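You operate a simulated robot arm through the tools that you are given. There is no shell and no other tool. Be economical: measure what you need, move in short steps, check, and stop when the job is done.

You are at the controls of a simulated robot arm. One attempt, no reset.

TASK
Take the brown cloth pad and leave it on the orange tile.

Only the result counts: the job must be done as asked and must still hold three seconds after the hand-in. Knocking over, shifting, dropping, spilling or breaking anything else fails it. Flat cloth is picked up by pressing the open fingertips on it (5 to 10 N) and closing them slowly along it; thin cloth reads only 2 to 8 mm in the jaws.

THE ROBOT
A 6-joint arm with a two-finger parallel gripper, fixed in place. Base frame: the origin is at the foot of the arm, x ahead of it, y to its left, z up; the work surface is at about z = 0.8. Readings come in m, degrees, newtons and seconds.
With the tool pointing down near the work surface it reaches from about 0.24 to 0.64 m from the base axis. Its first joint turns from -66.0 to 66.0 degrees. Payload 2.7 kg.
The tool frame sits at the grasp point between the pads (the TCP): z along the fingers, y along the line on which they close. The tips reach 0.023 m beyond it. The gripper opens to 0.094 m. The fingers are 0.038 m wide and 0.01 m thick; the gripper's body (0.054 by 0.096 m) begins 0.039 m behind the TCP.
Orientation is that of the tool frame in the base frame, as a unit quaternion [x, y, z, w]. With the fingers straight down and closing along the base's y, the tool's x points along the base's -x, its y along +y and its z along -z.

THE INTERFACE
- The arm moves only by the tool nudge_tool. Its argument "commands" is a list that holds one entry, the list of rows, each a list of 7 numbers: the finger opening in mm, from 0 to 94, then the shift along the tool's x, y, z in mm, then the turn, a rotation vector about the tool's x, y, z in degrees. In form: [[[grip, tx, ty, tz, wx, wy, wz], ...]]. A call has 1 to 20 rows; each row is the pose to reach, as a shift and turn from the pose commanded when the call began, along the tool's axes at that moment. Rows are played at 5 a second. More than 0.05 m and 8.6 degrees between two rows, or a gripper value outside its range, and nothing of the call is played. A pose out of reach is approached as far as the arm can. The call stops where the force on the tool passes 40 N (or 10 N more than at its start, if that is more) or the arm is blocked; 0.2 s more then pass. Each finger travels about 0.045 m/s and halts on what it meets, pressing with about 40 N; the grip force reading is that of the motor and also rises with nothing between the fingers. The clock runs only during rows and for 0.2 s after the last one: add rows that repeat a pose to give the fingers time. The reply holds the time, the measured pose of the TCP, the force on the tool along the base axes, the opening and the grip force, in the units named above and with some noise.
- Cameras (640 x 400 px; columns grow to the right, rows downward): "scene" is fixed at [0.0623, -0.4272, 1.395]; the picture's right is [0.86, -0.51, 0.00], its down [-0.33, -0.56, -0.76] and it looks along [0.38, 0.65, -0.66] (base axes); focal length 332 px, centre (320, 200). "wrist" rides on the gripper at [0.086, 0.016, -0.075] in the tool frame; the picture's right is [-0.18, 0.98, 0.00], its down [-0.58, -0.11, -0.81] and it looks along [-0.79, -0.15, 0.59] (tool axes); focal length 243 px, centre (320, 200). There is no depth. A picture from a camera that has moved, and an enlarged one, comes with that camera's place and axes in the base frame and with its lens.
- camera(camera): a new picture of that camera. The clock stands still meanwhile.
- inspect(camera, box): a new picture of the part [left, top, right, bottom] of that camera's present view, enlarged. The clock stands still meanwhile.
- sign_off(): hands the job in; it is judged then, once.

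Work in short steps. Places have to be worked out from the pictures, the camera data and where the tool is seen: move nearer, look again, correct. Check each grasp and each placing, and mend what went wrong. You have 90 turns and 38 pictures in all, those below and enlarged ones among them. Open the gripper and draw the arm clear of the work before you hand the job in, unless the task says otherwise; then end with one line.

The tools are called after "Call:" by a JSON object that holds its "fn" and its "kwargs". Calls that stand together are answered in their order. nudge_tool: Moves the arm, as the interface text tells. Its arguments: {"type":"object","properties":{"commands":{"type":"array","items":{"type":"array","items":{"type":"array","items":{"type":"number"}}}}},"required":["commands"]} The other tools are called the same way: camera (camera) takes a picture; inspect (camera, box) takes an enlarged picture of a part of a camera's view; sign_off () hands the job in.

At the start:

```text
time_s: 0.0
tcp_pos: [0.4394, -0.0098, 1.0408]
ee_rot: [0.0, 1.0, 0.0, 0.001]
force: [-0.4, -0.2, 0.2]
grip_width: 0.0941
grip_force: 0.0
```

scene: 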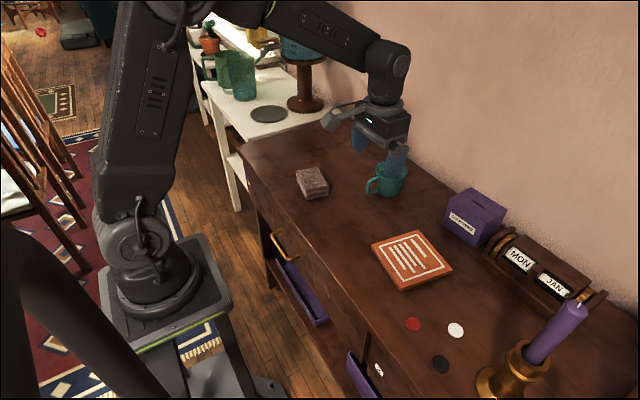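
wrist: 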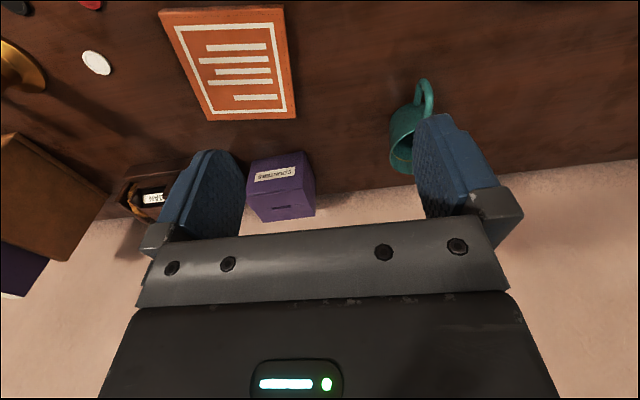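

The pad appears near (0.41, 0.22) and the tile near (0.48, -0.12). I'll take closer looks before moving.

Call:
{"fn": "inspect", "kwargs": {"camera": "scene", "box": [270, 140, 366, 220]}}

Call:
{"fn": "inspect", "kwargs": {"camera": "scene", "box": [350, 200, 478, 310]}}

```text
5.00 times, centred on (318, 180) of scene
camera zoom: at [0.0623, -0.4272, 1.395], right [0.86, -0.51, 0.0], down [-0.33, -0.56, -0.76], along [0.38, 0.65, -0.66], focal length 1659 px, centre (330, 300)
```

zoom: 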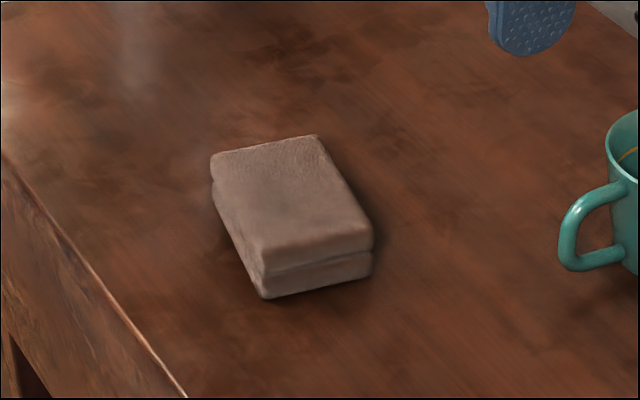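

```text
3.64 times, centred on (414, 255) of scene
camera zoom: at [0.0623, -0.4272, 1.395], right [0.86, -0.51, 0.0], down [-0.33, -0.56, -0.76], along [0.38, 0.65, -0.66], focal length 1206 px, centre (-22, 0)
```

zoom: 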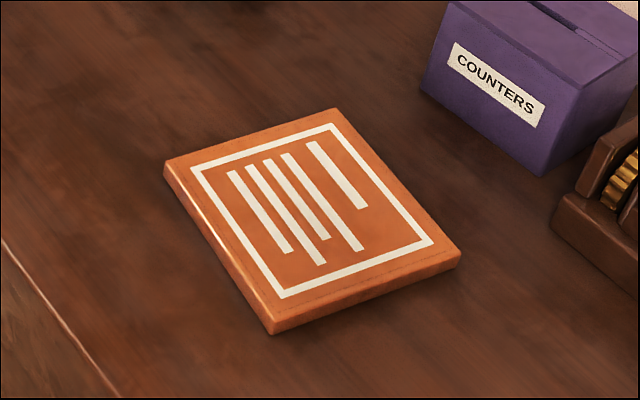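

The pad is a folded block of about 93×58×30 mm centred near (0.414, 0.217), its short axis at about -13°. The tile is about 125 mm square, centred near (0.475, -0.121). I'll move high above the pad, turning so the fingers close along its short side.

Call:
{"fn": "nudge_tool", "kwargs": {"commands": [[[94, 2.5, 23, 0, 0, 0, -7.7], [94, 5, 46, 0, 0, 0, -15.4], [94, 7.5, 69, 0, 0, 0, -23.1], [94, 10, 92, 0, 0, 0, -30.8], [94, 12.5, 115, 0, 0, 0, -38.5], [94, 15, 138, 10, 0, 0, -46.2], [94, 17.5, 161, 30, 0, 0, -53.9], [94, 20, 184, 50, 0, 0, -61.6], [94, 22.5, 207, 70, 0, 0, -69.3], [94, 25, 227, 90, 0, 0, -77], [94, 25, 227, 90, 0, 0, -77]]]}}

Call:
{"fn": "camera", "kwargs": {"camera": "wrist"}}

Call:
{"fn": "inspect", "kwargs": {"camera": "scene", "box": [240, 100, 400, 220]}}

```text
time_s: 2.4
tcp_pos: [0.4117, 0.2167, 0.9501]
ee_rot: [-0.623, 0.782, 0.001, 0.001]
force: [-0.2, 0.9, -0.2]
grip_width: 0.0941
grip_force: 0.1
```

```text
33 pictures are left
camera wrist: at [0.3782, 0.1367, 1.0246], right [-0.92, 0.4, 0.0], down [0.24, 0.54, 0.81], along [0.32, 0.74, -0.59], focal length 243 px, centre (320, 200)
```

wrist: 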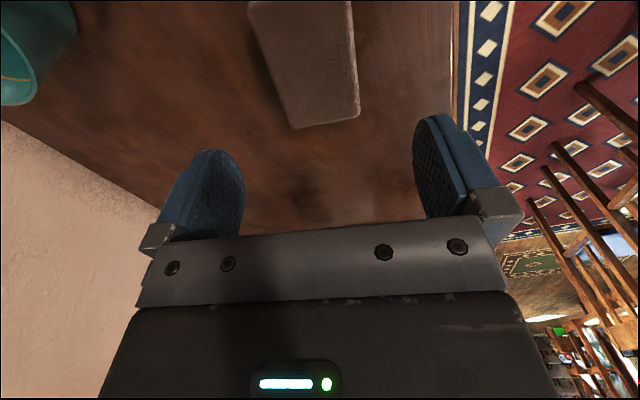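

```text
3.33 times, centred on (320, 160) of scene
camera zoom: at [0.0624, -0.4272, 1.395], right [0.86, -0.51, 0.0], down [-0.33, -0.56, -0.76], along [0.38, 0.65, -0.66], focal length 1106 px, centre (320, 333)
```

zoom: 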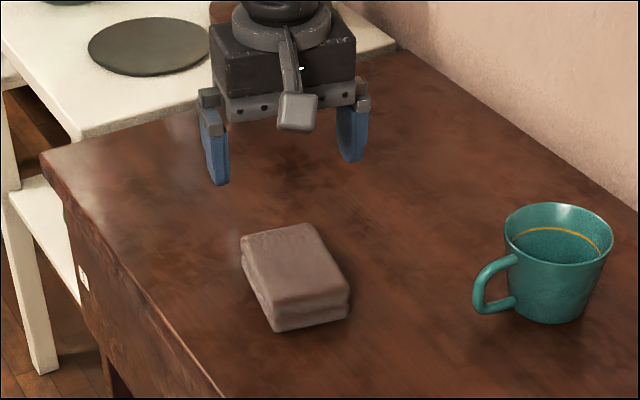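

The wrist view confirms the pad centre and orientation to within a few mm. I'll descend straddling it, stopping with the tips about 8 mm above the surface.

Call:
{"fn": "nudge_tool", "kwargs": {"commands": [[[94, 0, 0, 25, 0, 0, 0], [94, 0, 0, 50, 0, 0, 0], [94, 0, 0, 70, 0, 0, 0], [94, 0, 0, 90, 0, 0, 0], [94, 0, 0, 105, 0, 0, 0], [94, 0, 0, 119, 0, 0, 0], [94, 0, 0, 119, 0, 0, 0]]]}}

Call:
{"fn": "camera", "kwargs": {"camera": "wrist"}}

Call:
{"fn": "inspect", "kwargs": {"camera": "scene", "box": [270, 130, 366, 210]}}

```text
time_s: 4.0
tcp_pos: [0.4131, 0.2164, 0.8318]
ee_rot: [-0.622, 0.783, 0.001, 0.0]
force: [0.0, -0.1, 0.6]
grip_width: 0.0938
grip_force: 0.0
```

```text
31 pictures are left
camera wrist: at [0.3778, 0.1358, 0.9056], right [-0.92, 0.4, 0.0], down [0.24, 0.54, 0.81], along [0.32, 0.74, -0.59], focal length 243 px, centre (320, 200)
```

wrist: 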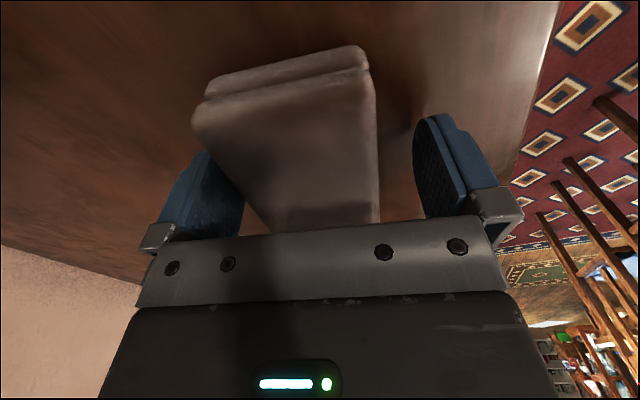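

```text
5.00 times, centred on (318, 170) of scene
camera zoom: at [0.0623, -0.4272, 1.395], right [0.86, -0.51, 0.0], down [-0.33, -0.56, -0.76], along [0.38, 0.65, -0.66], focal length 1659 px, centre (330, 350)
```

zoom: 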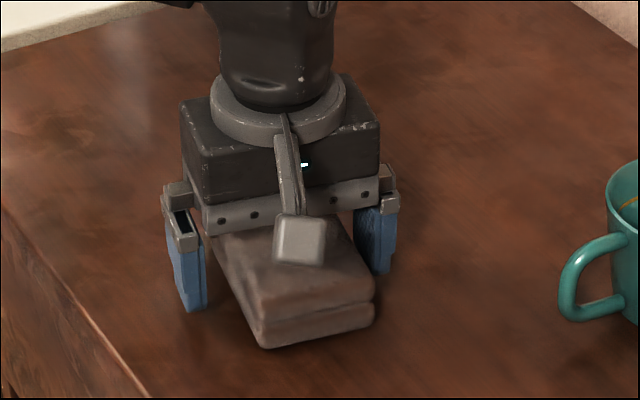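

The fingers straddle the pad cleanly. I'll close gently and watch the width and force.

Call:
{"fn": "nudge_tool", "kwargs": {"commands": [[[84, 0, 0, 0, 0, 0, 0], [76, 0, 0, 0, 0, 0, 0], [68, 0, 0, 0, 0, 0, 0], [62, 0, 0, 0, 0, 0, 0], [58, 0, 0, 0, 0, 0, 0], [54, 0, 0, 0, 0, 0, 0], [50, 0, 0, 0, 0, 0, 0], [50, 0, 0, 0, 0, 0, 0]]]}}

```text
time_s: 5.8
tcp_pos: [0.4125, 0.2159, 0.8319]
ee_rot: [-0.622, 0.783, 0.001, 0.001]
force: [-0.6, -0.1, 0.2]
grip_width: 0.0674
grip_force: 40.1
```

The fingers halted on the pad at 67 mm with full force. I'll lift a little and check the hold.

Call:
{"fn": "nudge_tool", "kwargs": {"commands": [[[45, 0, 0, 0, 0, 0, 0], [45, 0, 0, -10, 0, 0, 0], [45, 0, 0, -25, 0, 0, 0], [45, 0, 0, -45, 0, 0, 0], [45, 0, 0, -70, 0, 0, 0], [45, 0, 0, -70, 0, 0, 0]]]}}

Call:
{"fn": "camera", "kwargs": {"camera": "wrist"}}

Call:
{"fn": "inspect", "kwargs": {"camera": "scene", "box": [260, 100, 380, 200]}}

```text
time_s: 7.2
tcp_pos: [0.4129, 0.216, 0.9029]
ee_rot: [-0.622, 0.783, 0.001, 0.0]
force: [0.2, -0.2, -0.5]
grip_width: 0.0449
grip_force: 0.1
```

```text
29 pictures are left
camera wrist: at [0.3782, 0.1363, 0.9762], right [-0.92, 0.4, 0.0], down [0.24, 0.54, 0.81], along [0.32, 0.74, -0.59], focal length 243 px, centre (320, 200)
```

wrist: 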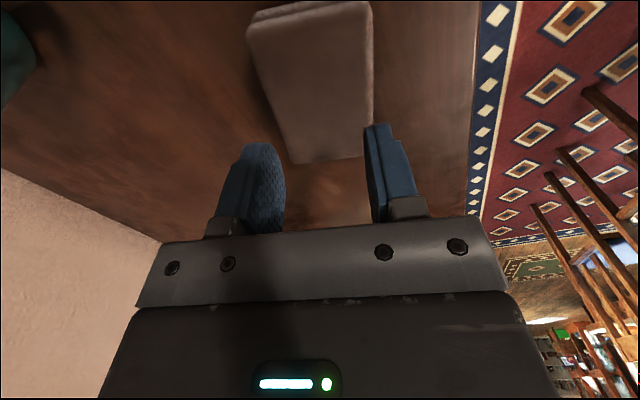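

```text
4.00 times, centred on (320, 150) of scene
camera zoom: at [0.0623, -0.4272, 1.395], right [0.86, -0.51, 0.0], down [-0.33, -0.56, -0.76], along [0.38, 0.65, -0.66], focal length 1327 px, centre (320, 400)
```

zoom: 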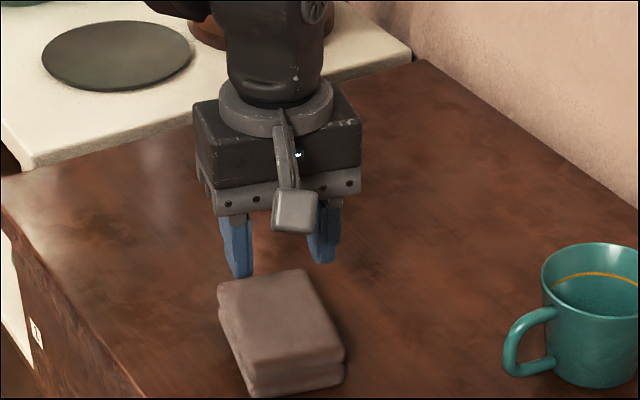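

The pad slipped out: the opening fell to 45 mm and the pad is still on the desk. I'll reopen and look at it more closely to regrasp deeper and better aligned.

Call:
{"fn": "nudge_tool", "kwargs": {"commands": [[[94, 0, 0, -20, 0, 0, 0], [94, 0, 0, -47, 0, 0, 0], [94, 0, 0, -47, 0, 0, 0], [94, 0, 0, -47, 0, 0, 0]]]}}

Call:
{"fn": "inspect", "kwargs": {"camera": "scene", "box": [270, 140, 366, 220]}}

Call:
{"fn": "inspect", "kwargs": {"camera": "wrist", "box": [200, 0, 420, 140]}}

```text
time_s: 8.2
tcp_pos: [0.4134, 0.2167, 0.9486]
ee_rot: [-0.623, 0.783, 0.001, 0.0]
force: [-0.3, 0.0, -0.8]
grip_width: 0.0939
grip_force: 0.1
```

```text
5.00 times, centred on (318, 180) of scene
camera zoom: at [0.0623, -0.4272, 1.395], right [0.86, -0.51, 0.0], down [-0.33, -0.56, -0.76], along [0.38, 0.65, -0.66], focal length 1659 px, centre (330, 300)
```

zoom: 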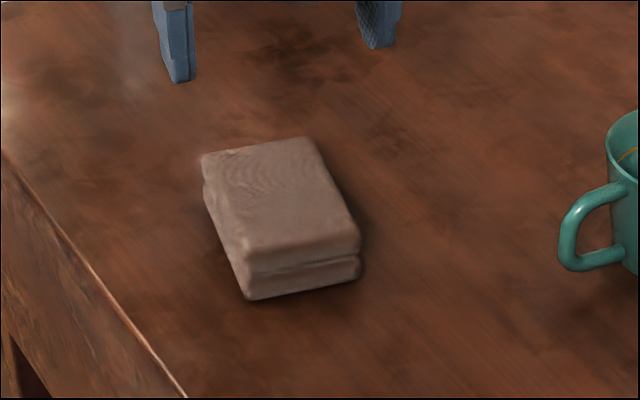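

```text
2.86 times, centred on (310, 70) of wrist
camera zoom: at [0.378, 0.136, 1.0224], right [-0.92, 0.4, 0.0], down [0.24, 0.54, 0.81], along [0.32, 0.74, -0.59], focal length 693 px, centre (349, 571)
```

zoom: 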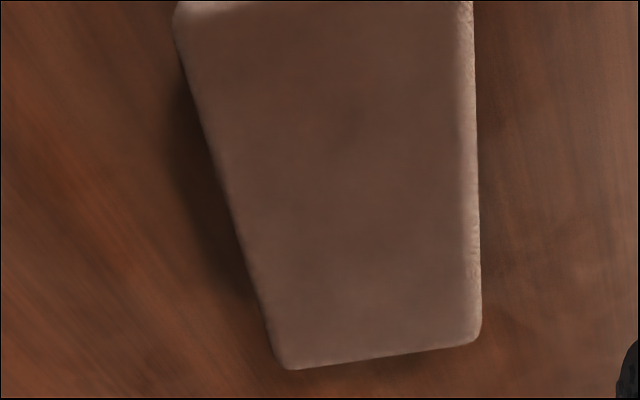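

The pad is about 65 mm wide at -13.5°, centred near (0.413, 0.2225), so alignment was good but the grip was only on its upper part. I'll go down again, about 6 mm deeper and 6 mm further along the pad.

Call:
{"fn": "nudge_tool", "kwargs": {"commands": [[[94, -6, 0, 25, 0, 0, 0], [94, -6, 0, 50, 0, 0, 0], [94, -6, 0, 75, 0, 0, 0], [94, -6, 0, 95, 0, 0, 0], [94, -6, 0, 110, 0, 0, 0], [94, -6, 0, 118, 0, 0, 0], [94, -6, 0, 122, 0, 0, 0], [94, -6, 0, 122, 0, 0, 0]]]}}

```text
time_s: 10.0
tcp_pos: [0.4148, 0.2228, 0.8273]
ee_rot: [-0.622, 0.783, 0.0, 0.0]
force: [0.8, -0.6, 0.3]
grip_width: 0.094
grip_force: 0.1
```

No contact yet at TCP z 0.827, so the tips are at about 0.804. I'll ease down 1.5 mm more, close, and give the fingers time to settle.

Call:
{"fn": "nudge_tool", "kwargs": {"commands": [[[94, 0, 0, 1.5, 0, 0, 0], [80, 0, 0, 1.5, 0, 0, 0], [70, 0, 0, 1.5, 0, 0, 0], [64, 0, 0, 1.5, 0, 0, 0], [60, 0, 0, 1.5, 0, 0, 0], [55, 0, 0, 1.5, 0, 0, 0], [50, 0, 0, 1.5, 0, 0, 0], [40, 0, 0, 1.5, 0, 0, 0], [40, 0, 0, 1.5, 0, 0, 0], [40, 0, 0, 1.5, 0, 0, 0], [40, 0, 0, 1.5, 0, 0, 0]]]}}

Call:
{"fn": "inspect", "kwargs": {"camera": "scene", "box": [270, 130, 366, 210]}}

```text
time_s: 12.4
tcp_pos: [0.4149, 0.2236, 0.826]
ee_rot: [-0.623, 0.782, 0.0, 0.001]
force: [-0.2, -0.1, 0.7]
grip_width: 0.0675
grip_force: 40.2
```

```text
5.00 times, centred on (318, 170) of scene
camera zoom: at [0.0624, -0.4272, 1.395], right [0.86, -0.51, 0.0], down [-0.33, -0.56, -0.76], along [0.38, 0.65, -0.66], focal length 1659 px, centre (330, 350)
```

zoom: 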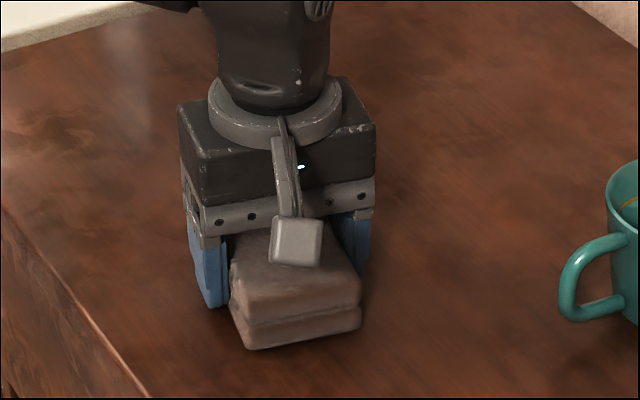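

The grip settled stably at 67.5 mm. I'll lift very slowly by 6 mm and read the hold.

Call:
{"fn": "nudge_tool", "kwargs": {"commands": [[[40, 0, 0, -1, 0, 0, 0], [40, 0, 0, -2, 0, 0, 0], [40, 0, 0, -3, 0, 0, 0], [40, 0, 0, -4, 0, 0, 0], [40, 0, 0, -5, 0, 0, 0], [40, 0, 0, -6, 0, 0, 0], [40, 0, 0, -6, 0, 0, 0]]]}}

```text
time_s: 14.0
tcp_pos: [0.4151, 0.2233, 0.8322]
ee_rot: [-0.622, 0.783, 0.001, 0.001]
force: [0.3, -0.5, -0.7]
grip_width: 0.067
grip_force: 40.1
```

Width is still 67 mm. I'll lift slowly a further 14 mm and look.

Call:
{"fn": "nudge_tool", "kwargs": {"commands": [[[40, 0, 0, -2, 0, 0, 0], [40, 0, 0, -4, 0, 0, 0], [40, 0, 0, -6, 0, 0, 0], [40, 0, 0, -8, 0, 0, 0], [40, 0, 0, -10, 0, 0, 0], [40, 0, 0, -12, 0, 0, 0], [40, 0, 0, -14, 0, 0, 0]]]}}

Call:
{"fn": "inspect", "kwargs": {"camera": "scene", "box": [270, 130, 366, 210]}}

```text
time_s: 15.6
tcp_pos: [0.4139, 0.2241, 0.8455]
ee_rot: [-0.622, 0.783, 0.001, 0.001]
force: [0.4, 0.3, -1.3]
grip_width: 0.0674
grip_force: 40.8
```

```text
5.00 times, centred on (318, 170) of scene
camera zoom: at [0.0624, -0.4272, 1.395], right [0.86, -0.51, 0.0], down [-0.33, -0.56, -0.76], along [0.38, 0.65, -0.66], focal length 1659 px, centre (330, 350)
```

zoom: 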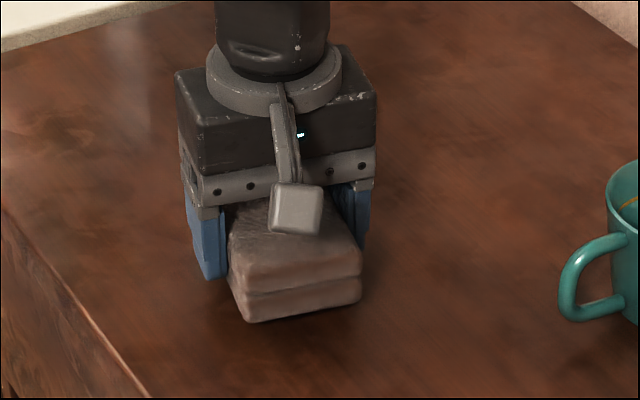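

The pad rises with the fingers without slipping. I'll continue up to about 0.92 at a gentle pace.

Call:
{"fn": "nudge_tool", "kwargs": {"commands": [[[40, 0, 0, -3, 0, 0, 0], [40, 0, 0, -7, 0, 0, 0], [40, 0, 0, -12, 0, 0, 0], [40, 0, 0, -18, 0, 0, 0], [40, 0, 0, -24, 0, 0, 0], [40, 0, 0, -30, 0, 0, 0], [40, 0, 0, -36, 0, 0, 0], [40, 0, 0, -42, 0, 0, 0], [40, 0, 0, -48, 0, 0, 0], [40, 0, 0, -54, 0, 0, 0], [40, 0, 0, -60, 0, 0, 0], [40, 0, 0, -65, 0, 0, 0], [40, 0, 0, -69, 0, 0, 0], [40, 0, 0, -72, 0, 0, 0], [40, 0, 0, -72, 0, 0, 0]]]}}

Call:
{"fn": "inspect", "kwargs": {"camera": "scene", "box": [270, 110, 366, 190]}}

Call:
{"fn": "camera", "kwargs": {"camera": "wrist"}}

```text
time_s: 18.8
tcp_pos: [0.4142, 0.2226, 0.9179]
ee_rot: [-0.623, 0.782, 0.0, 0.001]
force: [0.1, -0.2, -0.3]
grip_width: 0.0671
grip_force: 40.3
```

```text
5.00 times, centred on (318, 150) of scene
camera zoom: at [0.0624, -0.4272, 1.395], right [0.86, -0.51, 0.0], down [-0.33, -0.56, -0.76], along [0.38, 0.65, -0.66], focal length 1659 px, centre (330, 450)
```

zoom: 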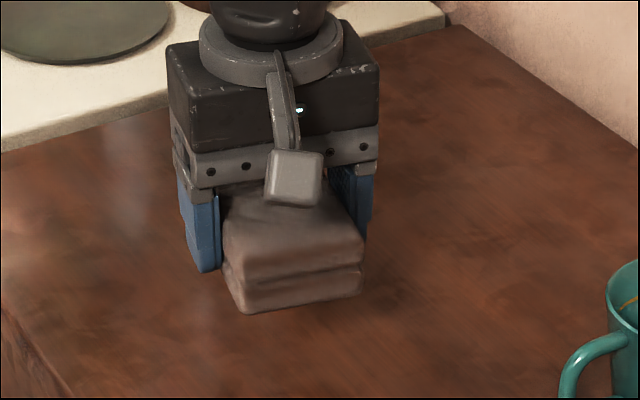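

```text
22 pictures are left
camera wrist: at [0.3794, 0.1418, 0.9916], right [-0.92, 0.4, 0.0], down [0.24, 0.54, 0.81], along [0.32, 0.74, -0.59], focal length 243 px, centre (320, 200)
```

wrist: 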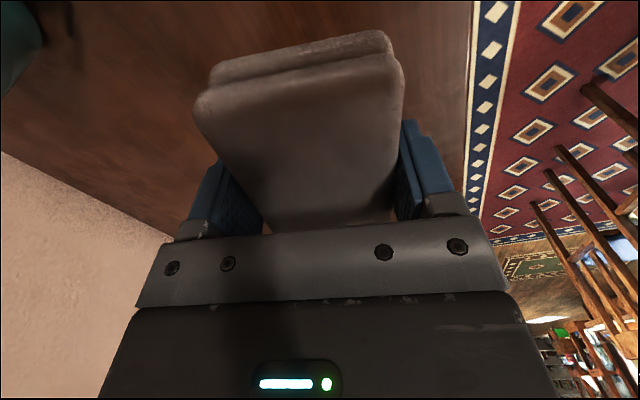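

Held firmly at 67 mm, with the pad's underside about 26 mm below the TCP. I'll carry it in a straight line, well clear of the mug, to above the tile.

Call:
{"fn": "nudge_tool", "kwargs": {"commands": [[[40, 4, -2, -5, 0, 0, 0], [40, 14, -6, -10, 0, 0, 0], [40, 32, -14, -15, 0, 0, 0], [40, 54, -23, -20, 0, 0, 0], [40, 76, -32, -20, 0, 0, 0], [40, 98, -42, -20, 0, 0, 0], [40, 120, -51, -20, 0, 0, 0], [40, 142, -60, -20, 0, 0, 0], [40, 164, -70, -20, 0, 0, 0], [40, 186, -79, -20, 0, 0, 0], [40, 208, -88, -20, 0, 0, 0], [40, 230, -98, -20, 0, 0, 0], [40, 252, -107, -20, 0, 0, 0], [40, 274, -117, -20, 0, 0, 0], [40, 294, -125, -20, 0, 0, 0], [40, 310, -132, -20, 0, 0, 0], [40, 319, -136, -20, 0, 0, 0], [40, 322, -137, -20, 0, 0, 0], [40, 322, -137, -20, 0, 0, 0]]]}}

Call:
{"fn": "camera", "kwargs": {"camera": "scene"}}

Call:
{"fn": "camera", "kwargs": {"camera": "wrist"}}

```text
time_s: 22.8
tcp_pos: [0.4751, -0.123, 0.9377]
ee_rot: [-0.622, 0.783, 0.0, 0.0]
force: [-0.7, -0.1, -0.6]
grip_width: 0.0674
grip_force: 40.3
```

```text
21 pictures are left
```

scene: 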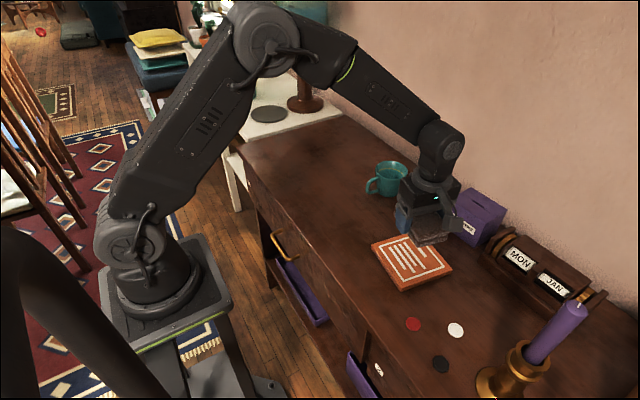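

```text
20 pictures are left
camera wrist: at [0.4407, -0.2028, 1.0112], right [-0.92, 0.4, 0.0], down [0.24, 0.54, 0.81], along [0.32, 0.74, -0.59], focal length 243 px, centre (320, 200)
```

wrist: 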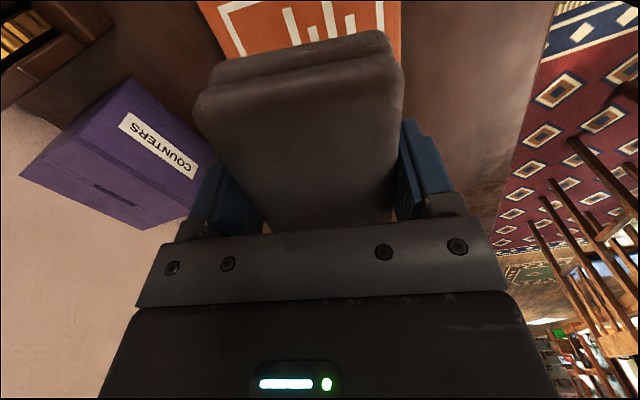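

The TCP is over the tile centre, and the counters box (x > 0.62) is clear. I'll lower to just above the tile.

Call:
{"fn": "nudge_tool", "kwargs": {"commands": [[[40, 0, 0, 5, 0, 0, 0], [40, 0, 0, 15, 0, 0, 0], [40, 0, 0, 27, 0, 0, 0], [40, 0, 0, 40, 0, 0, 0], [40, 0, 0, 53, 0, 0, 0], [40, 0, 0, 66, 0, 0, 0], [40, 0, 0, 76, 0, 0, 0], [40, 0, 0, 84, 0, 0, 0], [40, 0, 0, 90, 0, 0, 0], [40, 0, 0, 92, 0, 0, 0], [40, 0, 0, 92, 0, 0, 0]]]}}

Call:
{"fn": "inspect", "kwargs": {"camera": "scene", "box": [350, 190, 478, 300]}}

```text
time_s: 25.2
tcp_pos: [0.4753, -0.1223, 0.8459]
ee_rot: [-0.622, 0.783, 0.001, 0.001]
force: [0.0, -0.4, -1.0]
grip_width: 0.0674
grip_force: 40.4
```

```text
3.64 times, centred on (414, 245) of scene
camera zoom: at [0.0624, -0.4272, 1.395], right [0.86, -0.51, 0.0], down [-0.33, -0.56, -0.76], along [0.38, 0.65, -0.66], focal length 1206 px, centre (-22, 36)
```

zoom: 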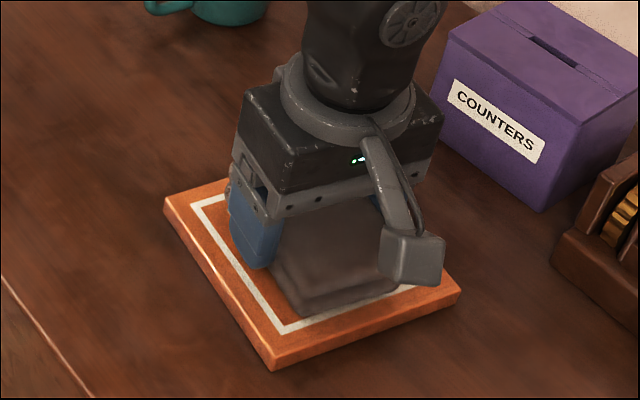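

The pad hangs well within the tile. I'll ease down in 1 mm steps to look for contact force.

Call:
{"fn": "nudge_tool", "kwargs": {"commands": [[[40, 0, 0, 1, 0, 0, 0], [40, 0, 0, 2, 0, 0, 0], [40, 0, 0, 3, 0, 0, 0], [40, 0, 0, 4, 0, 0, 0], [40, 0, 0, 5, 0, 0, 0], [40, 0, 0, 6, 0, 0, 0], [40, 0, 0, 6, 0, 0, 0]]]}}

```text
time_s: 26.8
tcp_pos: [0.4753, -0.1219, 0.8406]
ee_rot: [-0.622, 0.783, 0.0, 0.001]
force: [-6.8, 2.3, 20.0]
grip_width: 0.0673
grip_force: 40.0
```

There's contact with about 20 N upward, so the pad rests on the tile. I'll ease off about 2 mm and open slowly.

Call:
{"fn": "nudge_tool", "kwargs": {"commands": [[[40, 0, 0, -1, 0, 0, 0], [40, 0, 0, -2, 0, 0, 0], [64, 0, 0, -2, 0, 0, 0], [68, 0, 0, -2, 0, 0, 0], [72, 0, 0, -2, 0, 0, 0], [78, 0, 0, -2, 0, 0, 0], [86, 0, 0, -2, 0, 0, 0], [90, 0, 0, -2, 0, 0, 0], [90, 0, 0, -2, 0, 0, 0]]]}}

Call:
{"fn": "inspect", "kwargs": {"camera": "scene", "box": [350, 190, 478, 300]}}

Call:
{"fn": "camera", "kwargs": {"camera": "wrist"}}

```text
time_s: 28.8
tcp_pos: [0.4753, -0.1217, 0.843]
ee_rot: [-0.623, 0.783, 0.0, 0.0]
force: [0.0, 0.5, 0.8]
grip_width: 0.0899
grip_force: 0.1
```

```text
3.64 times, centred on (414, 245) of scene
camera zoom: at [0.0623, -0.4272, 1.395], right [0.86, -0.51, 0.0], down [-0.33, -0.56, -0.76], along [0.38, 0.65, -0.66], focal length 1206 px, centre (-22, 36)
```

zoom: 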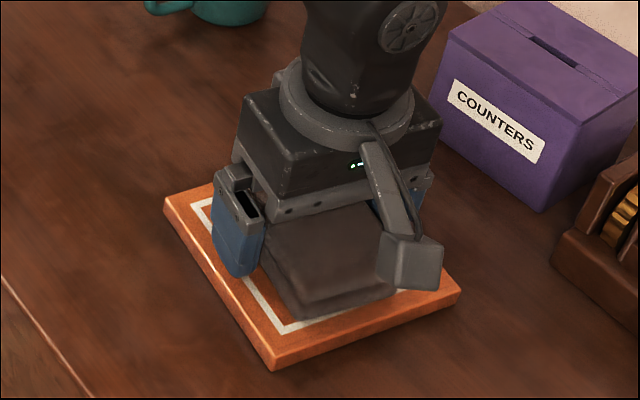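

```text
17 pictures are left
camera wrist: at [0.4407, -0.2026, 0.9153], right [-0.92, 0.4, 0.0], down [0.24, 0.54, 0.81], along [0.32, 0.74, -0.59], focal length 243 px, centre (320, 200)
```

wrist: 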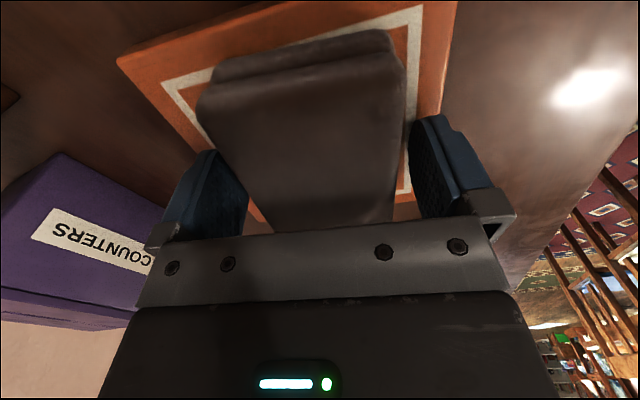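

The fingers are clear on both sides and the pad is centred on the tile. I'll withdraw straight up, then check.

Call:
{"fn": "nudge_tool", "kwargs": {"commands": [[[94, 0, 0, -5, 0, 0, 0], [94, 0, 0, -15, 0, 0, 0], [94, 0, 0, -30, 0, 0, 0], [94, 0, 0, -50, 0, 0, 0], [94, 0, 0, -75, 0, 0, 0], [94, 0, 0, -105, 0, 0, 0], [94, 0, 0, -140, 0, 0, 0], [94, 0, 0, -175, 0, 0, 0], [94, -30, 0, -190, 0, 0, 0], [94, -70, 0, -190, 0, 0, 0], [94, -110, 0, -190, 0, 0, 0], [94, -110, 0, -190, 0, 0, 0]]]}}

Call:
{"fn": "camera", "kwargs": {"camera": "scene"}}

Call:
{"fn": "inspect", "kwargs": {"camera": "scene", "box": [350, 190, 478, 300]}}

```text
time_s: 31.4
tcp_pos: [0.4996, -0.0148, 1.0315]
ee_rot: [-0.622, 0.783, 0.001, 0.001]
force: [-0.2, -0.2, 0.6]
grip_width: 0.0939
grip_force: 0.0
```

```text
16 pictures are left
```

scene: 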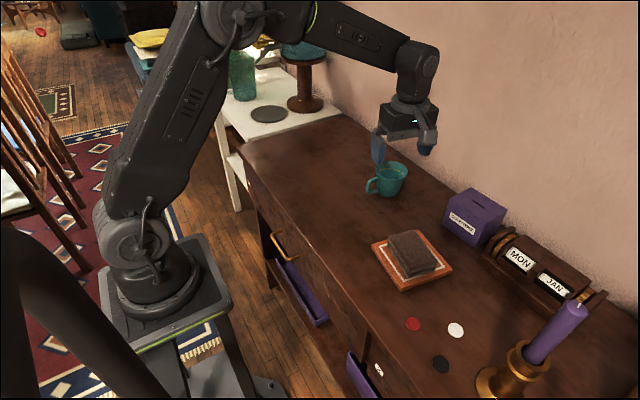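

```text
3.64 times, centred on (414, 245) of scene
camera zoom: at [0.0624, -0.4272, 1.395], right [0.86, -0.51, 0.0], down [-0.33, -0.56, -0.76], along [0.38, 0.65, -0.66], focal length 1206 px, centre (-22, 36)
```

zoom: 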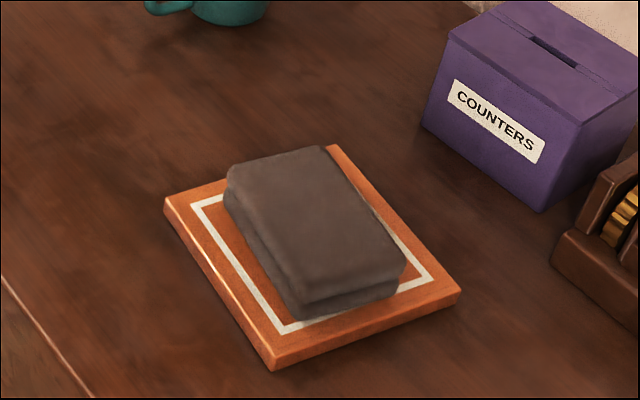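

The pad lies flat within the tile, the tile and everything else look undisturbed, and the arm is clear with the gripper open. I'm handing in.

Call:
{"fn": "sign_off", "kwargs": {}}

```text
The job is handed in.
```

The brown cloth pad is lying flat on the orange tile. The first grasp slipped and the second held. Nothing else looks disturbed, the gripper is open and the arm is clear.
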